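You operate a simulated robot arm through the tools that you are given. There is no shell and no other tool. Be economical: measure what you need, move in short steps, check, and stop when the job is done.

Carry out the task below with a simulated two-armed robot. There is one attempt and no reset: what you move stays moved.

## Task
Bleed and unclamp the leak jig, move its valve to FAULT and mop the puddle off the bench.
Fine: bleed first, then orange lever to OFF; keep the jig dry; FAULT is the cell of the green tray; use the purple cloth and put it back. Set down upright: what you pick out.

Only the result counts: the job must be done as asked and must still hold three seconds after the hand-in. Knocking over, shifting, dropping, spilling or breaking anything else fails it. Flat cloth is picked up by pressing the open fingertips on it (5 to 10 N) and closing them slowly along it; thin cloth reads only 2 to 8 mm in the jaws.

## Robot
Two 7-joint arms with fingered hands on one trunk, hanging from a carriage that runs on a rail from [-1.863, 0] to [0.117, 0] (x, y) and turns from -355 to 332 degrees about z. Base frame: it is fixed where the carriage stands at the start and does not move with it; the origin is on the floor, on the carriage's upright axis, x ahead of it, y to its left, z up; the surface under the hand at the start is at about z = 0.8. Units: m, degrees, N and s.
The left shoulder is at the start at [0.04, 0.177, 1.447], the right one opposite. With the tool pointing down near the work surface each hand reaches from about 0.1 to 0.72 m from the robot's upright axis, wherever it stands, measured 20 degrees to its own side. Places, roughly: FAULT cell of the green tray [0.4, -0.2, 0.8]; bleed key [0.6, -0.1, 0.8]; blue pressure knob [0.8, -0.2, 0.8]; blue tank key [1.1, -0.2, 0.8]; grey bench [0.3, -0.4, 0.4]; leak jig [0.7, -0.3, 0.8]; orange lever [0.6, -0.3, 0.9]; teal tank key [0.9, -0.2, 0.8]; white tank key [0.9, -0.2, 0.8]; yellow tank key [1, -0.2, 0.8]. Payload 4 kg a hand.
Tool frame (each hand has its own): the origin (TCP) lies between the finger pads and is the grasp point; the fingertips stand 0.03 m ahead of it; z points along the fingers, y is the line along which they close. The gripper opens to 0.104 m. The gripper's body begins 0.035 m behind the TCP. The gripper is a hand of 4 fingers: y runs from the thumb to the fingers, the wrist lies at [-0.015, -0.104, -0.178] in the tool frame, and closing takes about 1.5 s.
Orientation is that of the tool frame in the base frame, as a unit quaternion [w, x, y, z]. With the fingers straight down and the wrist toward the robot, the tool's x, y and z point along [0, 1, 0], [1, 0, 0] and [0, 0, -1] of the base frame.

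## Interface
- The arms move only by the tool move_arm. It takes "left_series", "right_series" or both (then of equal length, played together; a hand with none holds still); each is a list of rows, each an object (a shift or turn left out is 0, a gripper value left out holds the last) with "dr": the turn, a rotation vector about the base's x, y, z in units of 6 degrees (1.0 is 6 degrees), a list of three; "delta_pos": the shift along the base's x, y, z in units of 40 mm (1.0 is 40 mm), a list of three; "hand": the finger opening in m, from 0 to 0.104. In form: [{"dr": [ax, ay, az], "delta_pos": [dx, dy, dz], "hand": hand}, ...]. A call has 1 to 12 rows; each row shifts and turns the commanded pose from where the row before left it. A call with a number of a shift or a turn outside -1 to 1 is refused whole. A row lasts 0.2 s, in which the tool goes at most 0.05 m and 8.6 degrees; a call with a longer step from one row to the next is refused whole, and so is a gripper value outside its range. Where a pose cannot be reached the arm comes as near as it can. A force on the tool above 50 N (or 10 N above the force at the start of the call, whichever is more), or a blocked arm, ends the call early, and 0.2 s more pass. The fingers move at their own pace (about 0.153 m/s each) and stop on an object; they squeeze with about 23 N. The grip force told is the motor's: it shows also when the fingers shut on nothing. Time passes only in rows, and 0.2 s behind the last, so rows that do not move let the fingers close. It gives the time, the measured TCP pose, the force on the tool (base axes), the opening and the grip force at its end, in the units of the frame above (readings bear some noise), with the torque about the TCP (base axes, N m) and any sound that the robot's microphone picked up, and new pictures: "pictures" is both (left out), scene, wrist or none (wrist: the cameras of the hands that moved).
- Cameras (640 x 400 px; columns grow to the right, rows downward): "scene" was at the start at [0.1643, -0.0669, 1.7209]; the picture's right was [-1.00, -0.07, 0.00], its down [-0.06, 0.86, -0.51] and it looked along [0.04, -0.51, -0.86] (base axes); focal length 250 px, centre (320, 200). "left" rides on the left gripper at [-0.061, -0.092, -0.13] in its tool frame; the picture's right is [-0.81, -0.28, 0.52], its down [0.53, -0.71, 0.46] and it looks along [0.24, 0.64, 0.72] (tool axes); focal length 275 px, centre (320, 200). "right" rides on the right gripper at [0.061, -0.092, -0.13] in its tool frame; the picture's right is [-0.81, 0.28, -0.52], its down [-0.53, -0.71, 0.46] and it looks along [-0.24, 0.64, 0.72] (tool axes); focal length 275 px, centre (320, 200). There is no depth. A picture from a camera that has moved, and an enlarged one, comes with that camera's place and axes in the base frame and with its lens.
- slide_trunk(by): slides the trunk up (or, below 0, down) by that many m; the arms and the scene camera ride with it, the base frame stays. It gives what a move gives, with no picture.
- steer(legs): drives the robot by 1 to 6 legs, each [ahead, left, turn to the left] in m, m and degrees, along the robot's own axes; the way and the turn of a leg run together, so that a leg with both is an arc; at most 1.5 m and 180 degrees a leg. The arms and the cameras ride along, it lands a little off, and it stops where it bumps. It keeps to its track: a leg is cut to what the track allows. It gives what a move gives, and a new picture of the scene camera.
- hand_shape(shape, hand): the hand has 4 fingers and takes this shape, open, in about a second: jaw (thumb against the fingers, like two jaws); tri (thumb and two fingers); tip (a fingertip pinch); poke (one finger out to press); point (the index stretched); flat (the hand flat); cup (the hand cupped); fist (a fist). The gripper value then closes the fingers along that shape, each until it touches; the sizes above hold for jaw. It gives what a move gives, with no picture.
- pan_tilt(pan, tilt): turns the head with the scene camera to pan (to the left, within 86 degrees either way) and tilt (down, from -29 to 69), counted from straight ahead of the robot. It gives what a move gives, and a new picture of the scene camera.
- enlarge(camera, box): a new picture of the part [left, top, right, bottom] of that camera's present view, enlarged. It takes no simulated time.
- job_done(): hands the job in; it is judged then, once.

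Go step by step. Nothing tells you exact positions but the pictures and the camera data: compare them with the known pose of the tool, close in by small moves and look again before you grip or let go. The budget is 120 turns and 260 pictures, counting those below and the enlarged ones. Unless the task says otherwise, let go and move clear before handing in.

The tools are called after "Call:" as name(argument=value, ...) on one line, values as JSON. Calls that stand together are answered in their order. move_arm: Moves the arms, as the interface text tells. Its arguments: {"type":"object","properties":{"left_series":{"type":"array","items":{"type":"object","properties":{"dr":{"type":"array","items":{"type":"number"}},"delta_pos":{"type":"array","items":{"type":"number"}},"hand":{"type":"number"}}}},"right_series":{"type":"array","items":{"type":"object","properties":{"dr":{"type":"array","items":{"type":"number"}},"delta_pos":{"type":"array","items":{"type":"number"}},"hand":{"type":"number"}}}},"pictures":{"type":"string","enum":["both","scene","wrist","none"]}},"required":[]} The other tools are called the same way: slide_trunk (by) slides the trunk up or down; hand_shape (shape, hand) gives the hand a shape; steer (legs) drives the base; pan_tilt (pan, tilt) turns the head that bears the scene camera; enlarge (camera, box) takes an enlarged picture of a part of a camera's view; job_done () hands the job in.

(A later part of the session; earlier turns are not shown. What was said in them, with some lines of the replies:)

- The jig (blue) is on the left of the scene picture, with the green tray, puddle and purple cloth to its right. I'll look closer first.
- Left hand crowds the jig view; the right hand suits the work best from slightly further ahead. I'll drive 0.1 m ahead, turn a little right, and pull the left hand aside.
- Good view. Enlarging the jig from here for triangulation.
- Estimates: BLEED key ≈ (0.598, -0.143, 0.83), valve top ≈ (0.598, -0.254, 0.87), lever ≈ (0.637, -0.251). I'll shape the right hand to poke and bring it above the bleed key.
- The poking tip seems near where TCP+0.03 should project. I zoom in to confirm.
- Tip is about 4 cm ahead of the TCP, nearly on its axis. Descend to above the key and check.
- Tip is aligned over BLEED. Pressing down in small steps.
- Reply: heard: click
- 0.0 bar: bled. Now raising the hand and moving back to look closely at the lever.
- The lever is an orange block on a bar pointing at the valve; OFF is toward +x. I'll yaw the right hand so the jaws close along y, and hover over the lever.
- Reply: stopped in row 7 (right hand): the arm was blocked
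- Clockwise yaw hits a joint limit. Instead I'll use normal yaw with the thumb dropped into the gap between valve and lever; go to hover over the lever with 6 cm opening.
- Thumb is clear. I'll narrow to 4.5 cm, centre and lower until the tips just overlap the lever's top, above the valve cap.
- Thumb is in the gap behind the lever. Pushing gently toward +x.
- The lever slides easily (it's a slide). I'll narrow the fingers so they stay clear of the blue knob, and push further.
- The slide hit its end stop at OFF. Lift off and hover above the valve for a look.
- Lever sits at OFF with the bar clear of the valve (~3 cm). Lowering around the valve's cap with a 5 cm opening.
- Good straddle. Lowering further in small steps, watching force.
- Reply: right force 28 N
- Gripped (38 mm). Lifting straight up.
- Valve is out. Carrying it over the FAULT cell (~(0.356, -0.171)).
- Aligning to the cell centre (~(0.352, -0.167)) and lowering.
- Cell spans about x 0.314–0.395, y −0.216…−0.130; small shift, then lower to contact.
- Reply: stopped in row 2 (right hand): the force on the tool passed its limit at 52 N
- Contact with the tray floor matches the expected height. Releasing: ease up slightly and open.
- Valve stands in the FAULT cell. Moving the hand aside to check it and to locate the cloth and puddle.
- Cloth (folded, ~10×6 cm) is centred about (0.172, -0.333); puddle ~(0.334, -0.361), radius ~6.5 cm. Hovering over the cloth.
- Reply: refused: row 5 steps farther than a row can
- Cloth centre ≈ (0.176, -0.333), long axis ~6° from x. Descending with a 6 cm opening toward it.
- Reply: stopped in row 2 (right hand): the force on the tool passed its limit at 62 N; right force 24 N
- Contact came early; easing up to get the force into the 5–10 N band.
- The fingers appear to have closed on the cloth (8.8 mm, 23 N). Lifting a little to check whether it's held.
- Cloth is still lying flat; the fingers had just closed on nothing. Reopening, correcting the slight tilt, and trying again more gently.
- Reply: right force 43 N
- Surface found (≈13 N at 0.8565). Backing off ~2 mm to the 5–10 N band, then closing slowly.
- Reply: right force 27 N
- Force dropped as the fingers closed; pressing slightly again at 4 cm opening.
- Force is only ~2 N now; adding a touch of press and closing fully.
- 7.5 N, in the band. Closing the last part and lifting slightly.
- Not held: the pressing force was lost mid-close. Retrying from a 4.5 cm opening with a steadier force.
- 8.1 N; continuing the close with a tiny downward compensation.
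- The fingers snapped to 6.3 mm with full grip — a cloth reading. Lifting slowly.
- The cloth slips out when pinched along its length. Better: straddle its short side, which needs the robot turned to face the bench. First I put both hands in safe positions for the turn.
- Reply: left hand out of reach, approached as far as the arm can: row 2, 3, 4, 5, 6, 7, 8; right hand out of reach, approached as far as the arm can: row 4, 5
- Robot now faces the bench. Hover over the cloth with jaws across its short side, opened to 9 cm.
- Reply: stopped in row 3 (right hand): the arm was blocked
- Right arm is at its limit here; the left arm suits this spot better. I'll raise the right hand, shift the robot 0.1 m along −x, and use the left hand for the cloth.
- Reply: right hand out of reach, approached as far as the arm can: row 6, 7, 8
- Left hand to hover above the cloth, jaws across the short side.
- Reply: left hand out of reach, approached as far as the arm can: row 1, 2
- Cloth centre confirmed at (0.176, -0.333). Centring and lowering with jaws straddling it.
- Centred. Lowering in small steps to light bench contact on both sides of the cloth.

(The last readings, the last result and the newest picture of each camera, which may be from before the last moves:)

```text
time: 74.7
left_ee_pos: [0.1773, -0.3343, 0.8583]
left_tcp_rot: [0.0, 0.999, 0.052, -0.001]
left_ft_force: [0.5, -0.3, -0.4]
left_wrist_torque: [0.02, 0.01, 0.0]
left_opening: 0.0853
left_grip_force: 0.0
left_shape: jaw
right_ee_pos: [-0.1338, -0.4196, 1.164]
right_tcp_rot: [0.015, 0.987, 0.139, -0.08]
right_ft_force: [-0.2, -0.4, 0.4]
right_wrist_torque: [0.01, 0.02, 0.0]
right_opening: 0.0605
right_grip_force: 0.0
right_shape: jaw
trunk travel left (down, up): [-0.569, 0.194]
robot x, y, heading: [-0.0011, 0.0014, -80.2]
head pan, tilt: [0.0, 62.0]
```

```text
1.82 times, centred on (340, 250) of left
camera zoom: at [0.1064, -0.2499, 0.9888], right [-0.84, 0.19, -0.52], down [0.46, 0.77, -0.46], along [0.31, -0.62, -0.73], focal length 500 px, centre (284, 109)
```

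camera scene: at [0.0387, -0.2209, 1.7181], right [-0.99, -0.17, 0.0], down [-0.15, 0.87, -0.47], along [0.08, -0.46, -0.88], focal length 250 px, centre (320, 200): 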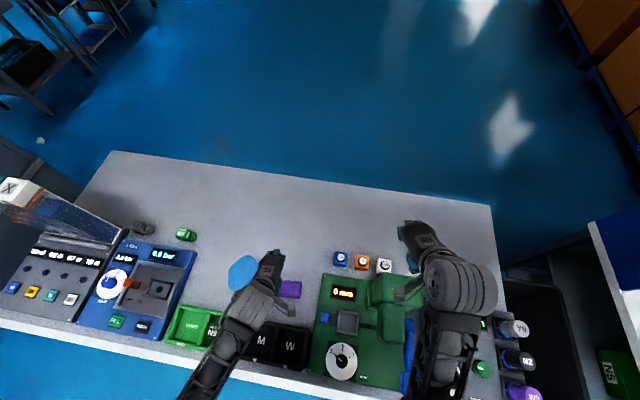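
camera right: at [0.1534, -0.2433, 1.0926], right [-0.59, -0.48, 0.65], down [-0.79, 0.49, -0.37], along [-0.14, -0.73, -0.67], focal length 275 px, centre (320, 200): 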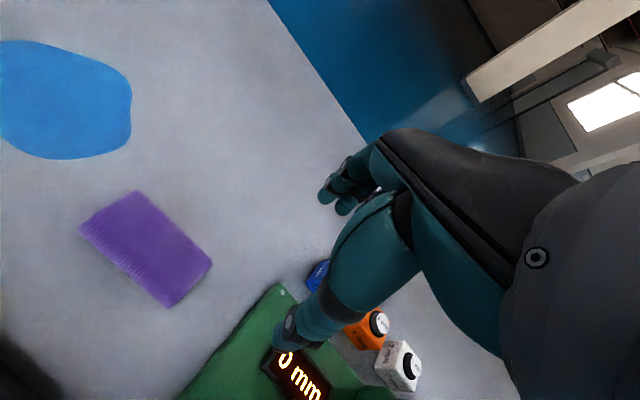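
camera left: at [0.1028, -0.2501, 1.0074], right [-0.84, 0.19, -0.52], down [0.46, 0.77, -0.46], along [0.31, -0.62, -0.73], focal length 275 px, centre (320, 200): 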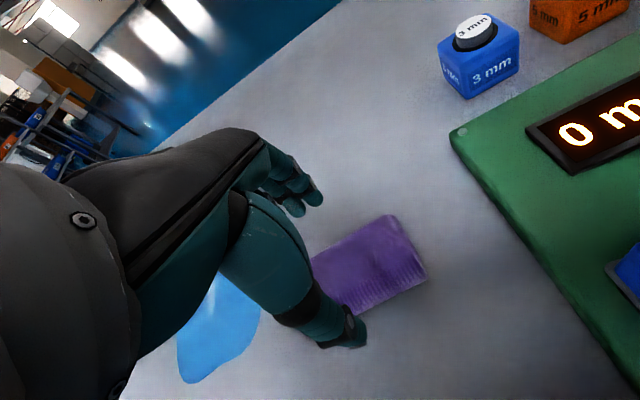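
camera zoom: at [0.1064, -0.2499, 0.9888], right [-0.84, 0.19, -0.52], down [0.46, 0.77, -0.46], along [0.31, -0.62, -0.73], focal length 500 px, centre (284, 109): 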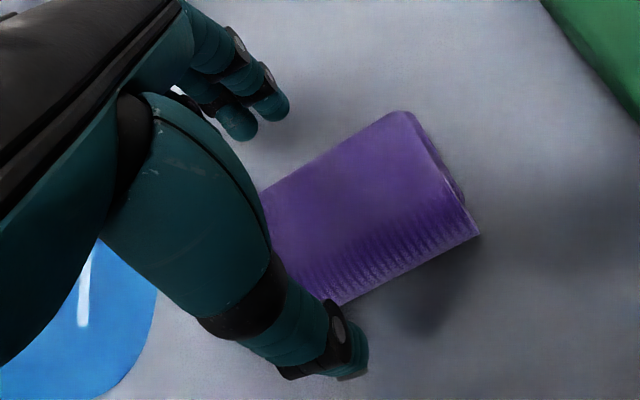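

Call:
move_arm(left_series=[{"delta_pos": [0, 0, -0.08]}, {"delta_pos": [0, 0, -0.07]}, {}], pictures="none")

Call:
move_arm(left_series=[{"delta_pos": [0, 0, -0.06]}, {}], pictures="none")

```text
time: 75.5
left_ee_pos: [0.1777, -0.3347, 0.8517]
left_tcp_rot: [-0.001, 0.999, 0.052, -0.001]
left_ft_force: [0.1, -0.7, 0.5]
left_wrist_torque: [-0.03, -0.01, -0.01]
left_opening: 0.0852
left_grip_force: 0.1
left_shape: jaw
right_ee_pos: [-0.1329, -0.4193, 1.1642]
right_tcp_rot: [0.016, 0.987, 0.14, -0.08]
right_ft_force: [0.8, 0.4, 0.2]
right_wrist_torque: [-0.03, 0.01, -0.03]
right_opening: 0.0599
right_grip_force: 0.1
right_shape: jaw
trunk travel left (down, up): [-0.569, 0.194]
robot x, y, heading: [-0.0021, 0.0014, -79.8]
head pan, tilt: [0.0, 62.0]
```

```text
time: 76.1
left_ee_pos: [0.1777, -0.3336, 0.8508]
left_tcp_rot: [-0.001, 0.999, 0.051, -0.001]
left_ft_force: [0.9, 0.6, -1.0]
left_wrist_torque: [0.0, 0.0, 0.01]
left_opening: 0.085
left_grip_force: 0.1
left_shape: jaw
right_ee_pos: [-0.1326, -0.4194, 1.1641]
right_tcp_rot: [0.016, 0.987, 0.14, -0.08]
right_ft_force: [0.0, -0.5, 0.1]
right_wrist_torque: [-0.02, -0.03, -0.01]
right_opening: 0.0601
right_grip_force: 0.1
right_shape: jaw
trunk travel left (down, up): [-0.569, 0.194]
robot x, y, heading: [0.0004, -0.002, -80.2]
head pan, tilt: [0.0, 62.0]
```

Call:
move_arm(left_series=[{"delta_pos": [0, 0, -0.07]}, {"delta_pos": [0, 0, -0.07]}, {}], pictures="none")

Call:
enlarge(camera="left", box=[220, 140, 460, 360])

```text
time: 76.9
left_ee_pos: [0.1786, -0.3337, 0.8444]
left_tcp_rot: [-0.001, 0.999, 0.053, -0.001]
left_ft_force: [-0.8, 0.1, 0.1]
left_wrist_torque: [-0.01, -0.03, 0.04]
left_opening: 0.085
left_grip_force: 0.0
left_shape: jaw
right_ee_pos: [-0.1348, -0.4182, 1.1634]
right_tcp_rot: [0.016, 0.987, 0.141, -0.08]
right_ft_force: [0.0, -0.7, -0.2]
right_wrist_torque: [0.02, 0.02, 0.0]
right_opening: 0.0602
right_grip_force: 0.1
right_shape: jaw
trunk travel left (down, up): [-0.569, 0.194]
robot x, y, heading: [-0.0006, -0.0017, -80.0]
head pan, tilt: [0.0, 62.0]
```

```text
1.82 times, centred on (340, 250) of left
camera zoom: at [0.1075, -0.2496, 0.9748], right [-0.84, 0.19, -0.52], down [0.46, 0.77, -0.46], along [0.31, -0.62, -0.73], focal length 500 px, centre (284, 109)
```

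zoom: 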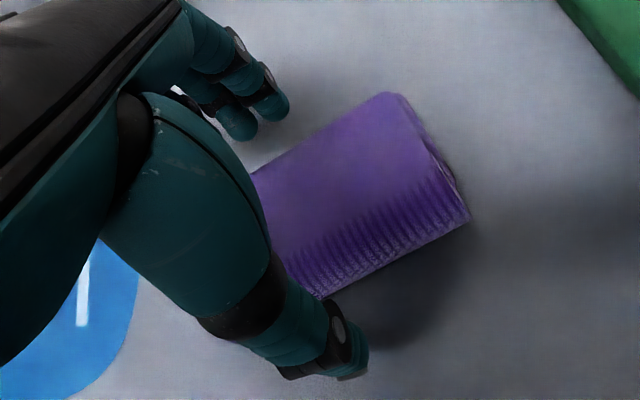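

Now clear of the cloth top and beside it. Lowering 3 mm more and closing gently on the sides.

Call:
move_arm(left_series=[{"delta_pos": [0, 0, -0.08], "hand": 0.08}, {"hand": 0.072}, {"hand": 0.064}, {"hand": 0.056}, {"hand": 0.048}, {"hand": 0.042}], pictures="none")

Call:
enlarge(camera="left", box=[220, 140, 460, 360])

```text
time: 78.3
left_ee_pos: [0.1782, -0.3327, 0.8405]
left_tcp_rot: [0.0, 0.999, 0.053, -0.001]
left_ft_force: [0.3, 0.1, -0.5]
left_wrist_torque: [0.0, 0.01, -0.01]
left_opening: 0.0539
left_grip_force: 22.7
left_shape: jaw
right_ee_pos: [-0.1324, -0.4199, 1.1643]
right_tcp_rot: [0.016, 0.987, 0.139, -0.08]
right_ft_force: [-0.1, 1.3, -0.5]
right_wrist_torque: [0.02, 0.01, -0.01]
right_opening: 0.06
right_grip_force: 0.0
right_shape: jaw
trunk travel left (down, up): [-0.569, 0.194]
robot x, y, heading: [0.0026, -0.0039, -80.2]
head pan, tilt: [0.0, 62.0]
```

```text
1.82 times, centred on (340, 250) of left
camera zoom: at [0.1073, -0.2496, 0.9714], right [-0.84, 0.19, -0.52], down [0.46, 0.77, -0.46], along [0.31, -0.62, -0.73], focal length 500 px, centre (284, 109)
```

zoom: 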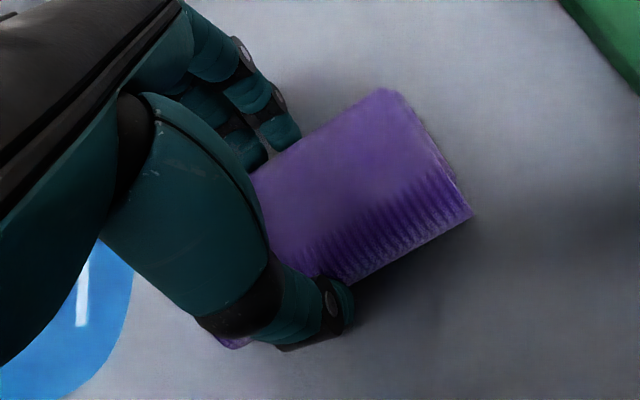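

The folded cloth is gripped as a block (54 mm, 23 N). Lifting slightly to verify.

Call:
move_arm(left_series=[{"hand": 0.03, "delta_pos": [0, 0, 0.2]}, {"delta_pos": [0, 0, 0.3]}, {"delta_pos": [0, 0, 0.5]}, {}], pictures="none")

Call:
enlarge(camera="left", box=[180, 120, 500, 370])

Call:
enlarge(camera="scene", box=[180, 220, 340, 330])

```text
time: 79.3
left_ee_pos: [0.1779, -0.3329, 0.8805]
left_tcp_rot: [-0.001, 0.999, 0.052, 0.0]
left_ft_force: [0.0, -0.2, -0.1]
left_wrist_torque: [0.03, 0.02, 0.0]
left_opening: 0.0543
left_grip_force: 23.2
left_shape: jaw
right_ee_pos: [-0.1331, -0.4191, 1.1643]
right_tcp_rot: [0.015, 0.987, 0.14, -0.079]
right_ft_force: [-0.7, 0.4, -0.9]
right_wrist_torque: [0.0, 0.03, 0.01]
right_opening: 0.0602
right_grip_force: 0.1
right_shape: jaw
trunk travel left (down, up): [-0.569, 0.194]
robot x, y, heading: [-0.0008, -0.0037, -80.0]
head pan, tilt: [0.0, 62.0]
```

```text
1.60 times, centred on (340, 245) of left
camera zoom: at [0.1072, -0.2495, 1.0123], right [-0.84, 0.19, -0.52], down [0.46, 0.77, -0.46], along [0.31, -0.62, -0.73], focal length 440 px, centre (288, 128)
```

zoom: 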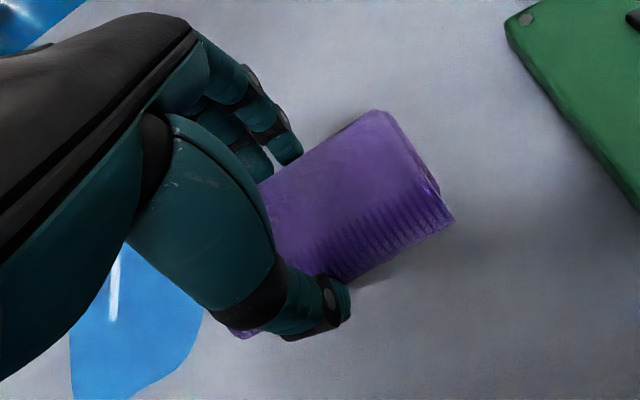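

```text
3.64 times, centred on (260, 275) of scene
camera zoom: at [0.0387, -0.2209, 1.7181], right [-0.99, -0.17, 0.0], down [-0.15, 0.87, -0.47], along [0.08, -0.46, -0.88], focal length 908 px, centre (538, -73)
```

zoom: 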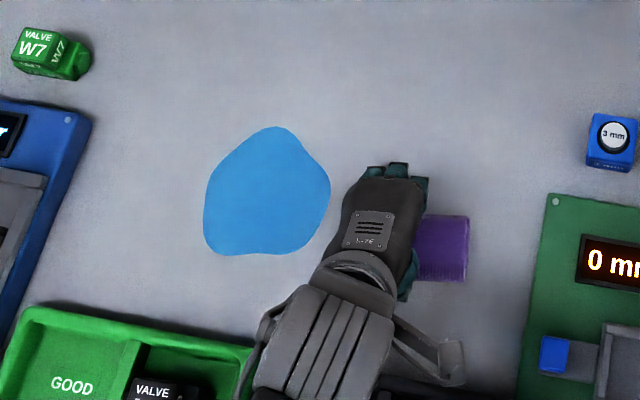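

Cloth is held. Carrying it to the puddle's near edge and lowering to the bench.

Call:
move_arm(left_series=[{"delta_pos": [0.7, 0.1, 0.1]}, {"delta_pos": [0.8, 0.12, 0]}, {"delta_pos": [0.8, 0.15, 0]}, {"delta_pos": [0.6, 0.15, 0]}, {"delta_pos": [0, 0, -0.6]}, {}], pictures="none")

Call:
enlarge(camera="left", box=[180, 120, 500, 370])

Call:
enlarge(camera="scene", box=[140, 220, 300, 350])

```text
time: 80.7
left_ee_pos: [0.2947, -0.3127, 0.8595]
left_tcp_rot: [-0.001, 0.999, 0.053, -0.002]
left_ft_force: [0.1, -0.1, 0.1]
left_wrist_torque: [-0.01, 0.03, 0.01]
left_opening: 0.0538
left_grip_force: 23.3
left_shape: jaw
right_ee_pos: [-0.132, -0.4205, 1.1639]
right_tcp_rot: [0.015, 0.987, 0.141, -0.079]
right_ft_force: [0.4, -0.7, -0.4]
right_wrist_torque: [0.0, 0.02, -0.02]
right_opening: 0.0602
right_grip_force: 0.0
right_shape: jaw
trunk travel left (down, up): [-0.569, 0.194]
robot x, y, heading: [-0.0018, 0.0014, -80.3]
head pan, tilt: [0.0, 62.0]
```

```text
1.60 times, centred on (340, 245) of left
camera zoom: at [0.224, -0.2299, 0.9903], right [-0.84, 0.19, -0.52], down [0.46, 0.77, -0.46], along [0.31, -0.62, -0.73], focal length 440 px, centre (288, 128)
```

zoom: 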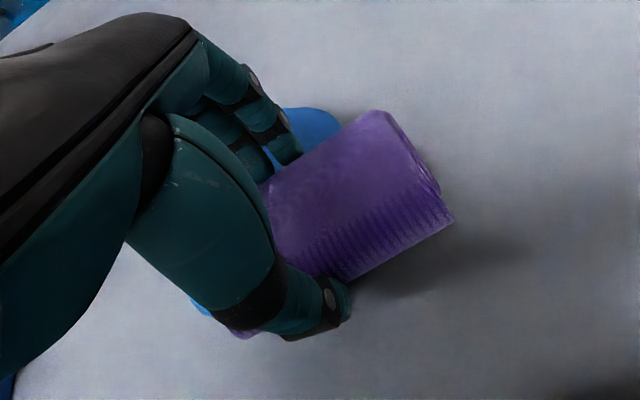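

```text
3.08 times, centred on (220, 285) of scene
camera zoom: at [0.0388, -0.2209, 1.7181], right [-0.99, -0.17, 0.0], down [-0.15, 0.87, -0.47], along [0.08, -0.46, -0.88], focal length 768 px, centre (628, -62)
```

zoom: 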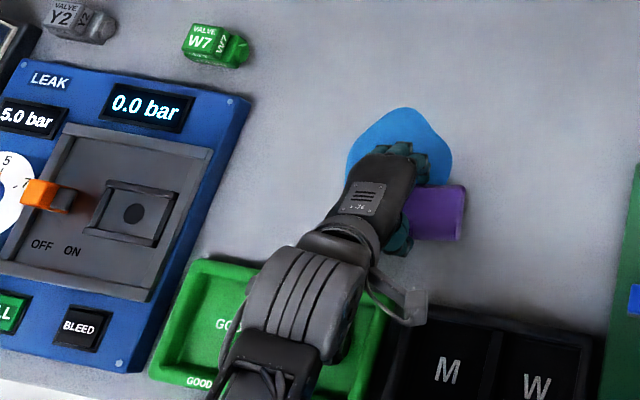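

Call:
move_arm(left_series=[{"delta_pos": [0, 0, -0.25]}, {"delta_pos": [0, 0, -0.2]}, {"delta_pos": [0, 0, -0.05]}], pictures="none")

```text
time: 81.5
left_ee_pos: [0.2953, -0.3137, 0.841]
left_tcp_rot: [0.0, 0.999, 0.052, -0.002]
left_ft_force: [-0.9, 0.6, 1.4]
left_wrist_torque: [0.06, 0.01, 0.0]
left_opening: 0.054
left_grip_force: 23.7
left_shape: jaw
right_ee_pos: [-0.1321, -0.4191, 1.1634]
right_tcp_rot: [0.016, 0.987, 0.139, -0.079]
right_ft_force: [-0.7, -0.4, -1.0]
right_wrist_torque: [-0.01, 0.0, 0.0]
right_opening: 0.0603
right_grip_force: 0.1
right_shape: jaw
trunk travel left (down, up): [-0.569, 0.194]
robot x, y, heading: [0.0003, -0.0005, -80.0]
head pan, tilt: [0.0, 62.0]
```

Just touching. Pressing a touch more, then a first stroke along −y.

Call:
move_arm(left_series=[{"delta_pos": [0, 0, -0.04]}, {"delta_pos": [0, -0.4, 0]}, {"delta_pos": [0, -0.4, 0]}, {"delta_pos": [0, -0.4, 0]}, {"delta_pos": [0, -0.4, 0]}, {"delta_pos": [0, -0.4, 0]}, {"delta_pos": [0, -0.4, 0]}, {"delta_pos": [0, -0.3, 0]}], pictures="scene")

Call:
enlarge(camera="scene", box=[160, 220, 320, 330])

```text
time: 83.3
left_ee_pos: [0.2952, -0.4194, 0.8405]
left_tcp_rot: [-0.001, 0.999, 0.052, 0.0]
left_ft_force: [0.6, 3.4, 11.9]
left_wrist_torque: [0.21, 0.0, -0.02]
left_opening: 0.0539
left_grip_force: 23.0
left_shape: jaw
right_ee_pos: [-0.1313, -0.4194, 1.1636]
right_tcp_rot: [0.015, 0.987, 0.141, -0.079]
right_ft_force: [1.1, -1.1, -0.1]
right_wrist_torque: [-0.01, 0.0, 0.0]
right_opening: 0.0601
right_grip_force: 0.1
right_shape: jaw
trunk travel left (down, up): [-0.569, 0.194]
robot x, y, heading: [0.0033, 0.0018, -80.3]
head pan, tilt: [0.0, 62.0]
camera scene: at [0.039, -0.2208, 1.7181], right [-0.99, -0.17, 0.0], down [-0.15, 0.87, -0.47], along [0.08, -0.46, -0.88], focal length 250 px, centre (320, 200)
```

scene: 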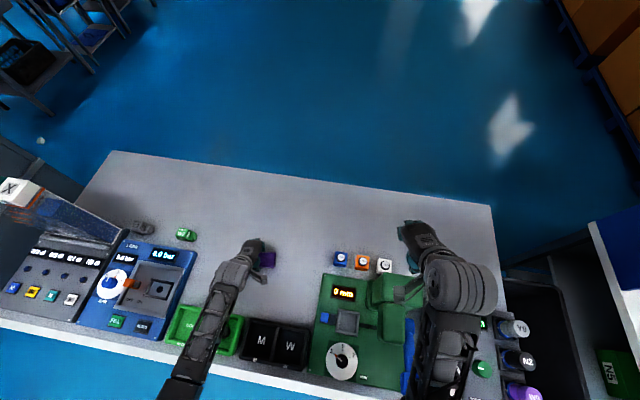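

```text
3.64 times, centred on (240, 275) of scene
camera zoom: at [0.039, -0.2208, 1.7181], right [-0.99, -0.17, 0.0], down [-0.15, 0.87, -0.47], along [0.08, -0.46, -0.88], focal length 908 px, centre (611, -73)
```

zoom: 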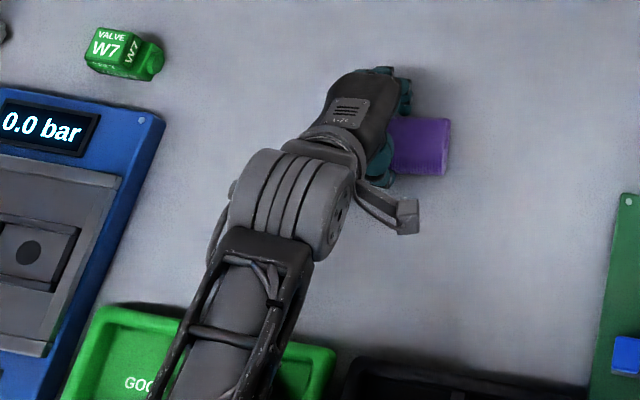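

Most of it is wiped. Two more lanes to cover the rest.

Call:
move_arm(left_series=[{"delta_pos": [0.45, 0, 0]}, {"delta_pos": [0.45, 0, 0]}, {"delta_pos": [0, 0.5, 0]}, {"delta_pos": [0, 0.5, 0]}, {"delta_pos": [0, 0.5, 0]}, {"delta_pos": [0, 0.5, 0]}, {"delta_pos": [0, 0.5, 0]}, {"delta_pos": [0, 0.2, 0]}], pictures="none")

Call:
move_arm(left_series=[{"delta_pos": [0.45, 0, 0]}, {"delta_pos": [0.45, 0, 0]}, {"delta_pos": [0, -0.5, 0]}, {"delta_pos": [0, -0.5, 0]}, {"delta_pos": [0, -0.5, 0]}, {"delta_pos": [0, -0.5, 0]}, {"delta_pos": [0, -0.5, 0]}, {"delta_pos": [0, -0.3, 0]}], pictures="scene")

```text
time: 85.1
left_ee_pos: [0.3303, -0.3126, 0.8406]
left_tcp_rot: [0.0, 0.999, 0.052, 0.0]
left_ft_force: [0.1, -1.4, 3.1]
left_wrist_torque: [0.04, -0.03, 0.01]
left_opening: 0.054
left_grip_force: 22.9
left_shape: jaw
right_ee_pos: [-0.1317, -0.4193, 1.1651]
right_tcp_rot: [0.016, 0.987, 0.14, -0.08]
right_ft_force: [0.2, -1.0, -1.7]
right_wrist_torque: [0.02, -0.01, -0.03]
right_opening: 0.0606
right_grip_force: 0.0
right_shape: jaw
trunk travel left (down, up): [-0.569, 0.194]
robot x, y, heading: [0.0022, 0.0022, -80.1]
head pan, tilt: [0.0, 62.0]
```

```text
time: 86.9
left_ee_pos: [0.3666, -0.4253, 0.8397]
left_tcp_rot: [0.0, 0.999, 0.051, 0.0]
left_ft_force: [0.7, 2.2, 8.2]
left_wrist_torque: [0.12, -0.01, -0.03]
left_opening: 0.0539
left_grip_force: 22.9
left_shape: jaw
right_ee_pos: [-0.1317, -0.4196, 1.1649]
right_tcp_rot: [0.016, 0.987, 0.14, -0.08]
right_ft_force: [0.3, 0.4, -0.1]
right_wrist_torque: [0.03, 0.02, 0.0]
right_opening: 0.0602
right_grip_force: 0.1
right_shape: jaw
trunk travel left (down, up): [-0.569, 0.194]
robot x, y, heading: [0.0002, 0.0037, -80.1]
head pan, tilt: [0.0, 62.0]
camera scene: at [0.0389, -0.2208, 1.7181], right [-0.99, -0.17, 0.0], down [-0.15, 0.87, -0.47], along [0.08, -0.46, -0.88], focal length 250 px, centre (320, 200)
```

scene: 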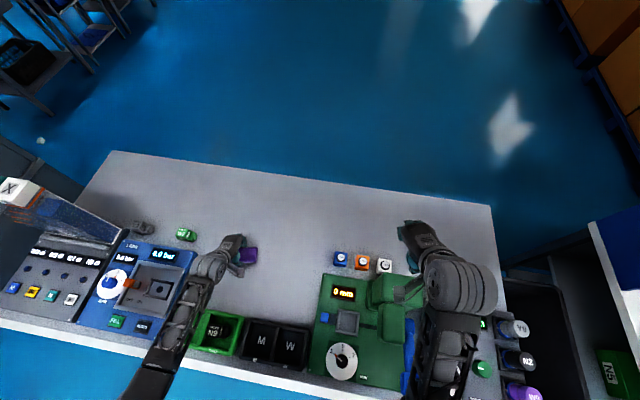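

Lifting the cloth and carrying it back over its original spot, checking the bench on the way.

Call:
move_arm(left_series=[{"delta_pos": [0, 0, 0.6]}, {"delta_pos": [0, 0, 0.6]}, {"delta_pos": [-0.786, 0.385, 0]}, {"delta_pos": [-0.786, 0.385, 0]}, {"delta_pos": [-0.786, 0.385, 0]}, {"delta_pos": [-0.786, 0.385, 0]}, {"delta_pos": [-0.786, 0.385, 0]}, {"delta_pos": [-0.786, 0.385, 0]}, {}], pictures="both")

Call:
enlarge(camera="scene", box=[160, 220, 320, 330])

```text
time: 88.9
left_ee_pos: [0.1788, -0.3338, 0.888]
left_tcp_rot: [0.0, 0.999, 0.052, -0.001]
left_ft_force: [-0.2, -0.6, -0.7]
left_wrist_torque: [0.05, 0.01, -0.04]
left_opening: 0.0539
left_grip_force: 22.7
left_shape: jaw
right_ee_pos: [-0.1317, -0.4188, 1.1638]
right_tcp_rot: [0.016, 0.987, 0.14, -0.079]
right_ft_force: [0.2, -0.5, 0.6]
right_wrist_torque: [0.0, -0.03, -0.02]
right_opening: 0.0603
right_grip_force: 0.1
right_shape: jaw
trunk travel left (down, up): [-0.569, 0.194]
robot x, y, heading: [0.002, 0.0013, -80.3]
head pan, tilt: [0.0, 62.0]
camera scene: at [0.0388, -0.2209, 1.7181], right [-0.99, -0.17, 0.0], down [-0.15, 0.87, -0.47], along [0.08, -0.46, -0.88], focal length 250 px, centre (320, 200)
camera left: at [0.1082, -0.2492, 1.0193], right [-0.84, 0.19, -0.52], down [0.45, 0.77, -0.46], along [0.31, -0.62, -0.73], focal length 275 px, centre (320, 200)
```

scene: 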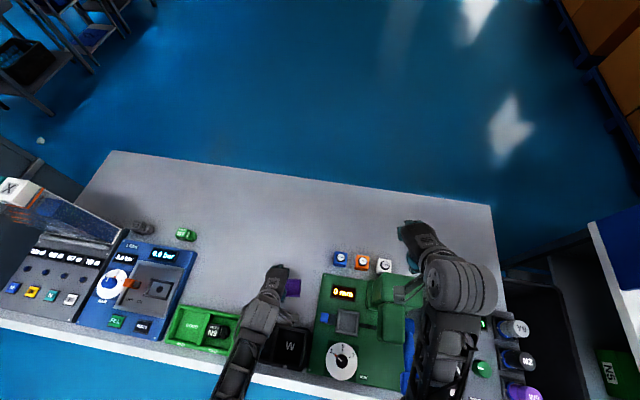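
left: 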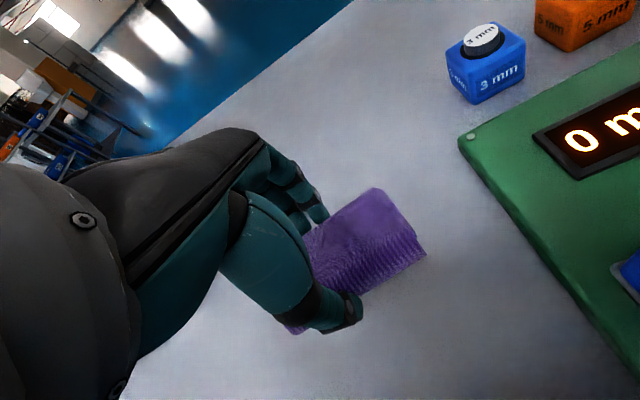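

```text
3.64 times, centred on (240, 275) of scene
camera zoom: at [0.0388, -0.2209, 1.7181], right [-0.99, -0.17, 0.0], down [-0.15, 0.87, -0.47], along [0.08, -0.46, -0.88], focal length 908 px, centre (611, -73)
```

zoom: 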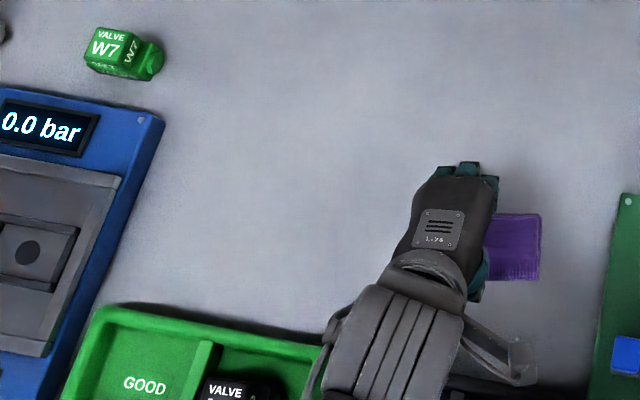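

The bench is dry. Lowering the cloth to its original spot.

Call:
move_arm(left_series=[{"delta_pos": [0, 0, -0.5]}, {"delta_pos": [0, 0, -0.4]}, {"delta_pos": [0, 0, -0.2]}, {"delta_pos": [0, 0, -0.06]}, {}], pictures="none")

```text
time: 90.1
left_ee_pos: [0.177, -0.3325, 0.8402]
left_tcp_rot: [0.0, 0.999, 0.053, -0.002]
left_ft_force: [0.4, -0.7, 0.0]
left_wrist_torque: [-0.02, 0.01, 0.03]
left_opening: 0.0539
left_grip_force: 23.6
left_shape: jaw
right_ee_pos: [-0.1333, -0.4183, 1.1636]
right_tcp_rot: [0.016, 0.987, 0.14, -0.08]
right_ft_force: [-0.3, -0.2, 0.6]
right_wrist_torque: [-0.01, -0.01, 0.06]
right_opening: 0.0604
right_grip_force: 0.0
right_shape: jaw
trunk travel left (down, up): [-0.569, 0.194]
robot x, y, heading: [-0.0053, -0.001, -80.3]
head pan, tilt: [0.0, 62.0]
```

At the original grasp height; releasing and rising straight up.

Call:
move_arm(left_series=[{"delta_pos": [0, 0, -0.02]}, {"hand": 0.058}, {"hand": 0.068}, {"hand": 0.085}, {}, {"delta_pos": [0, 0, 0.3]}, {"delta_pos": [0, 0, 0.7]}, {"delta_pos": [0, 0, 1]}, {"delta_pos": [0, 0, 1]}, {"delta_pos": [0, 0, 1]}, {"delta_pos": [0, 0, 1]}], pictures="both")

```text
time: 92.5
left_ee_pos: [0.177, -0.332, 1.0405]
left_tcp_rot: [-0.001, 0.999, 0.053, -0.001]
left_ft_force: [-0.4, 0.0, 0.2]
left_wrist_torque: [-0.01, -0.03, 0.04]
left_opening: 0.0848
left_grip_force: 0.1
left_shape: jaw
right_ee_pos: [-0.132, -0.42, 1.1634]
right_tcp_rot: [0.016, 0.987, 0.14, -0.08]
right_ft_force: [0.2, 0.5, 0.6]
right_wrist_torque: [0.02, -0.01, -0.01]
right_opening: 0.0603
right_grip_force: 0.0
right_shape: jaw
trunk travel left (down, up): [-0.569, 0.194]
robot x, y, heading: [0.0013, -0.0028, -80.1]
head pan, tilt: [0.0, 62.0]
camera scene: at [0.0387, -0.2209, 1.7181], right [-0.99, -0.17, 0.0], down [-0.15, 0.87, -0.47], along [0.08, -0.46, -0.88], focal length 250 px, centre (320, 200)
camera left: at [0.1065, -0.2484, 1.1719], right [-0.84, 0.19, -0.52], down [0.46, 0.77, -0.45], along [0.31, -0.61, -0.73], focal length 275 px, centre (320, 200)
```

scene: 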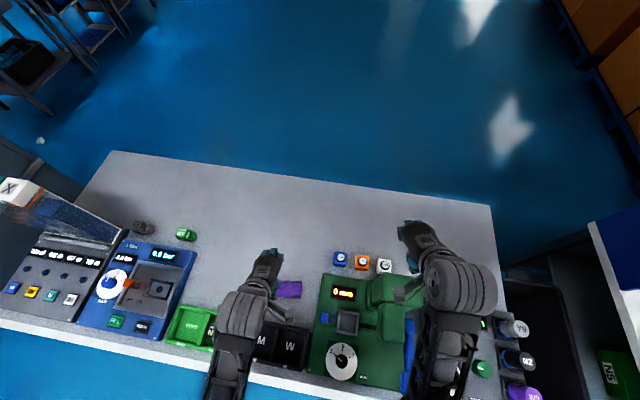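
left: 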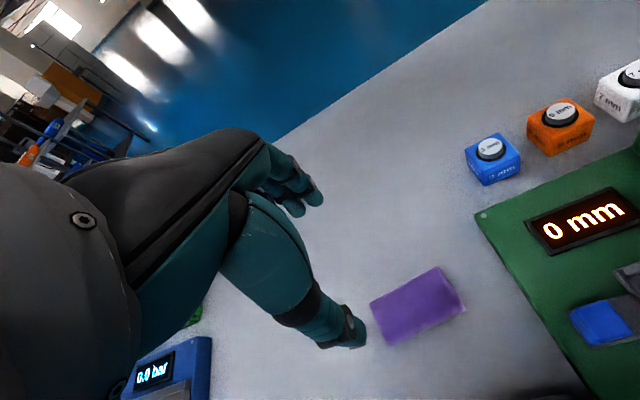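

Cloth is back in place. Moving the left hand clear and checking valve, lever and bench.

Call:
move_arm(left_series=[{"delta_pos": [0.3, 0.6, 0.7]}, {"delta_pos": [0.6, 0.6, 0.7]}, {"delta_pos": [0.8, 0.6, 0.3]}, {"delta_pos": [0.8, 0.6, 0]}, {"delta_pos": [0.8, 0.6, 0]}, {"delta_pos": [0.8, 0.6, 0]}], pictures="both")

Call:
enlarge(camera="scene", box=[60, 220, 320, 380])

Call:
enlarge(camera="left", box=[0, 0, 640, 400])

```text
time: 93.9
left_ee_pos: [0.3437, -0.2399, 1.0581]
left_tcp_rot: [0.001, 0.999, 0.051, -0.001]
left_ft_force: [0.2, -0.5, 0.5]
left_wrist_torque: [-0.03, 0.01, -0.02]
left_opening: 0.0847
left_grip_force: 0.0
left_shape: jaw
left hand out of reach, approached as far as the arm can: row 2, 3, 4, 5, 6
right_ee_pos: [-0.1322, -0.42, 1.1633]
right_tcp_rot: [0.016, 0.987, 0.14, -0.08]
right_ft_force: [0.0, -0.1, 0.6]
right_wrist_torque: [-0.01, 0.01, -0.02]
right_opening: 0.0605
right_grip_force: 0.0
right_shape: jaw
trunk travel left (down, up): [-0.569, 0.194]
robot x, y, heading: [-0.0001, -0.0006, -80.1]
head pan, tilt: [0.0, 62.0]
camera scene: at [0.0389, -0.2208, 1.718], right [-0.99, -0.17, 0.0], down [-0.15, 0.87, -0.47], along [0.08, -0.46, -0.88], focal length 250 px, centre (320, 200)
camera left: at [0.2739, -0.1552, 1.1885], right [-0.83, 0.19, -0.52], down [0.46, 0.76, -0.46], along [0.31, -0.62, -0.72], focal length 275 px, centre (320, 200)
```

scene: 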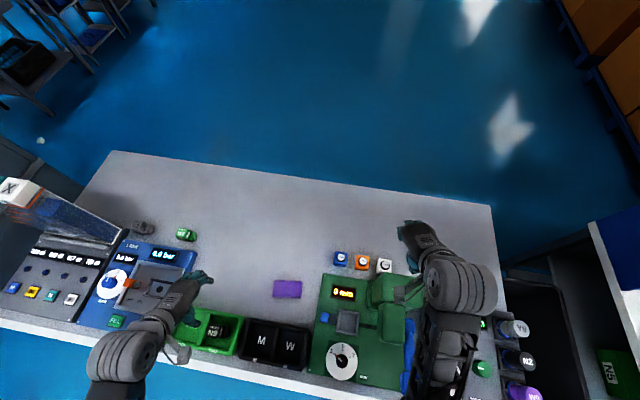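
left: 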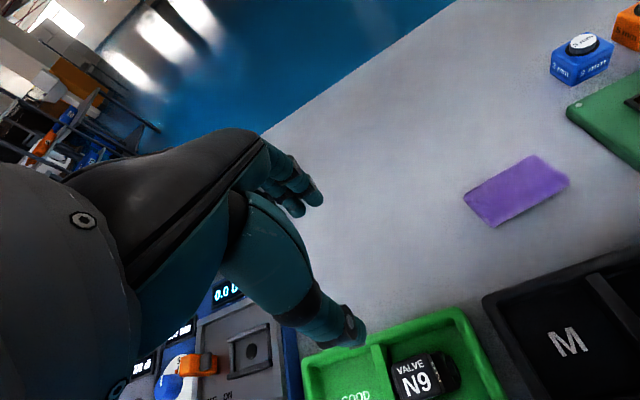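

```text
2.46 times, centred on (190, 300) of scene
camera zoom: at [0.0389, -0.2208, 1.718], right [-0.99, -0.17, 0.0], down [-0.15, 0.87, -0.47], along [0.08, -0.46, -0.88], focal length 615 px, centre (640, -46)
```

zoom: 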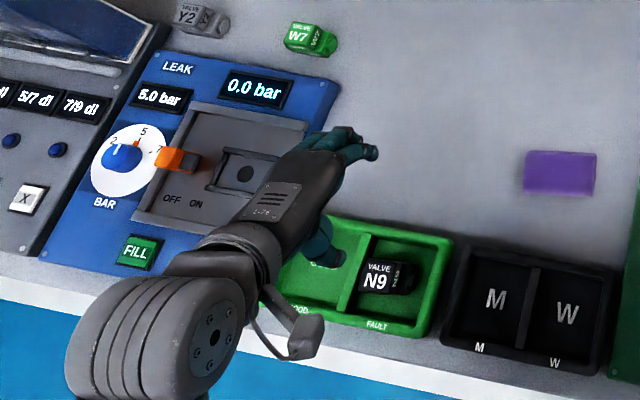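

```text
1.00 times, centred on (320, 200) of left (not enlarged: the box is as wide or as high as the picture)
camera zoom: at [0.2739, -0.1552, 1.1885], right [-0.83, 0.19, -0.52], down [0.46, 0.76, -0.46], along [0.31, -0.62, -0.72], focal length 275 px, centre (320, 200)
```

zoom: 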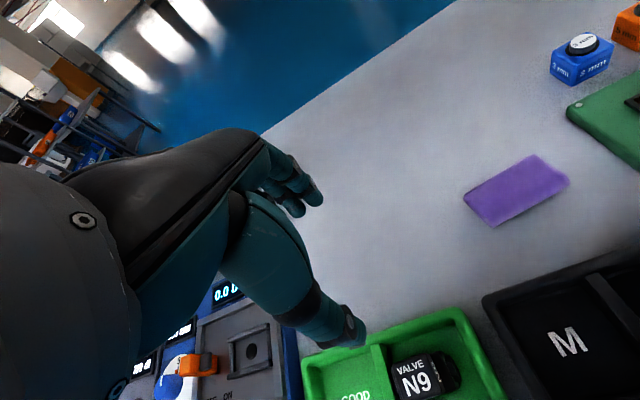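

Call:
enlarge(camera="left", box=[340, 290, 520, 400])

Call:
enlarge(camera="scene", box=[180, 300, 250, 360])

```text
3.56 times, centred on (430, 345) of left
camera zoom: at [0.2739, -0.1552, 1.1885], right [-0.83, 0.19, -0.52], down [0.46, 0.76, -0.46], along [0.31, -0.62, -0.72], focal length 979 px, centre (-71, -316)
```

zoom: 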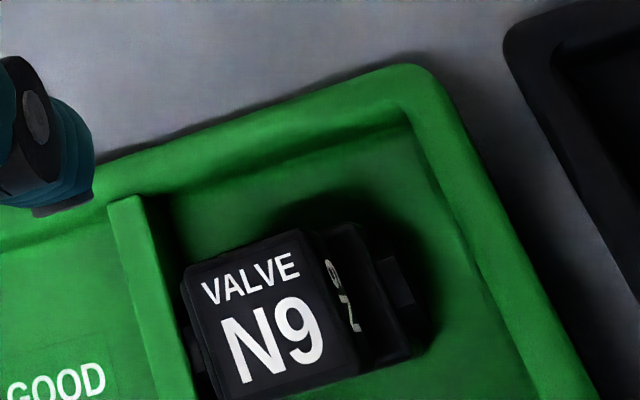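

```text
6.67 times, centred on (215, 330) of scene
camera zoom: at [0.0389, -0.2208, 1.718], right [-0.99, -0.17, 0.0], down [-0.15, 0.87, -0.47], along [0.08, -0.46, -0.88], focal length 1665 px, centre (1020, -667)
```

zoom: 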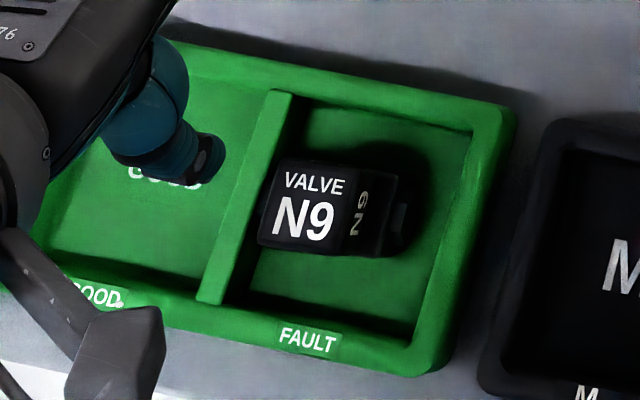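

Call:
job_done()

```text
The job is handed in.
```

I handed the job in with every step done; I don't have the judge's result.

- **Jig:** it was bled to 0.0 bar first, then the orange lever was moved to OFF. No water got on it.
- **Valve:** N9 stands upright in the FAULT cell of the green tray.
- **Bench:** the puddle is gone in the last pictures, and the purple cloth is back where it lay.
- **Hands:** both were clear of everything at hand-in.
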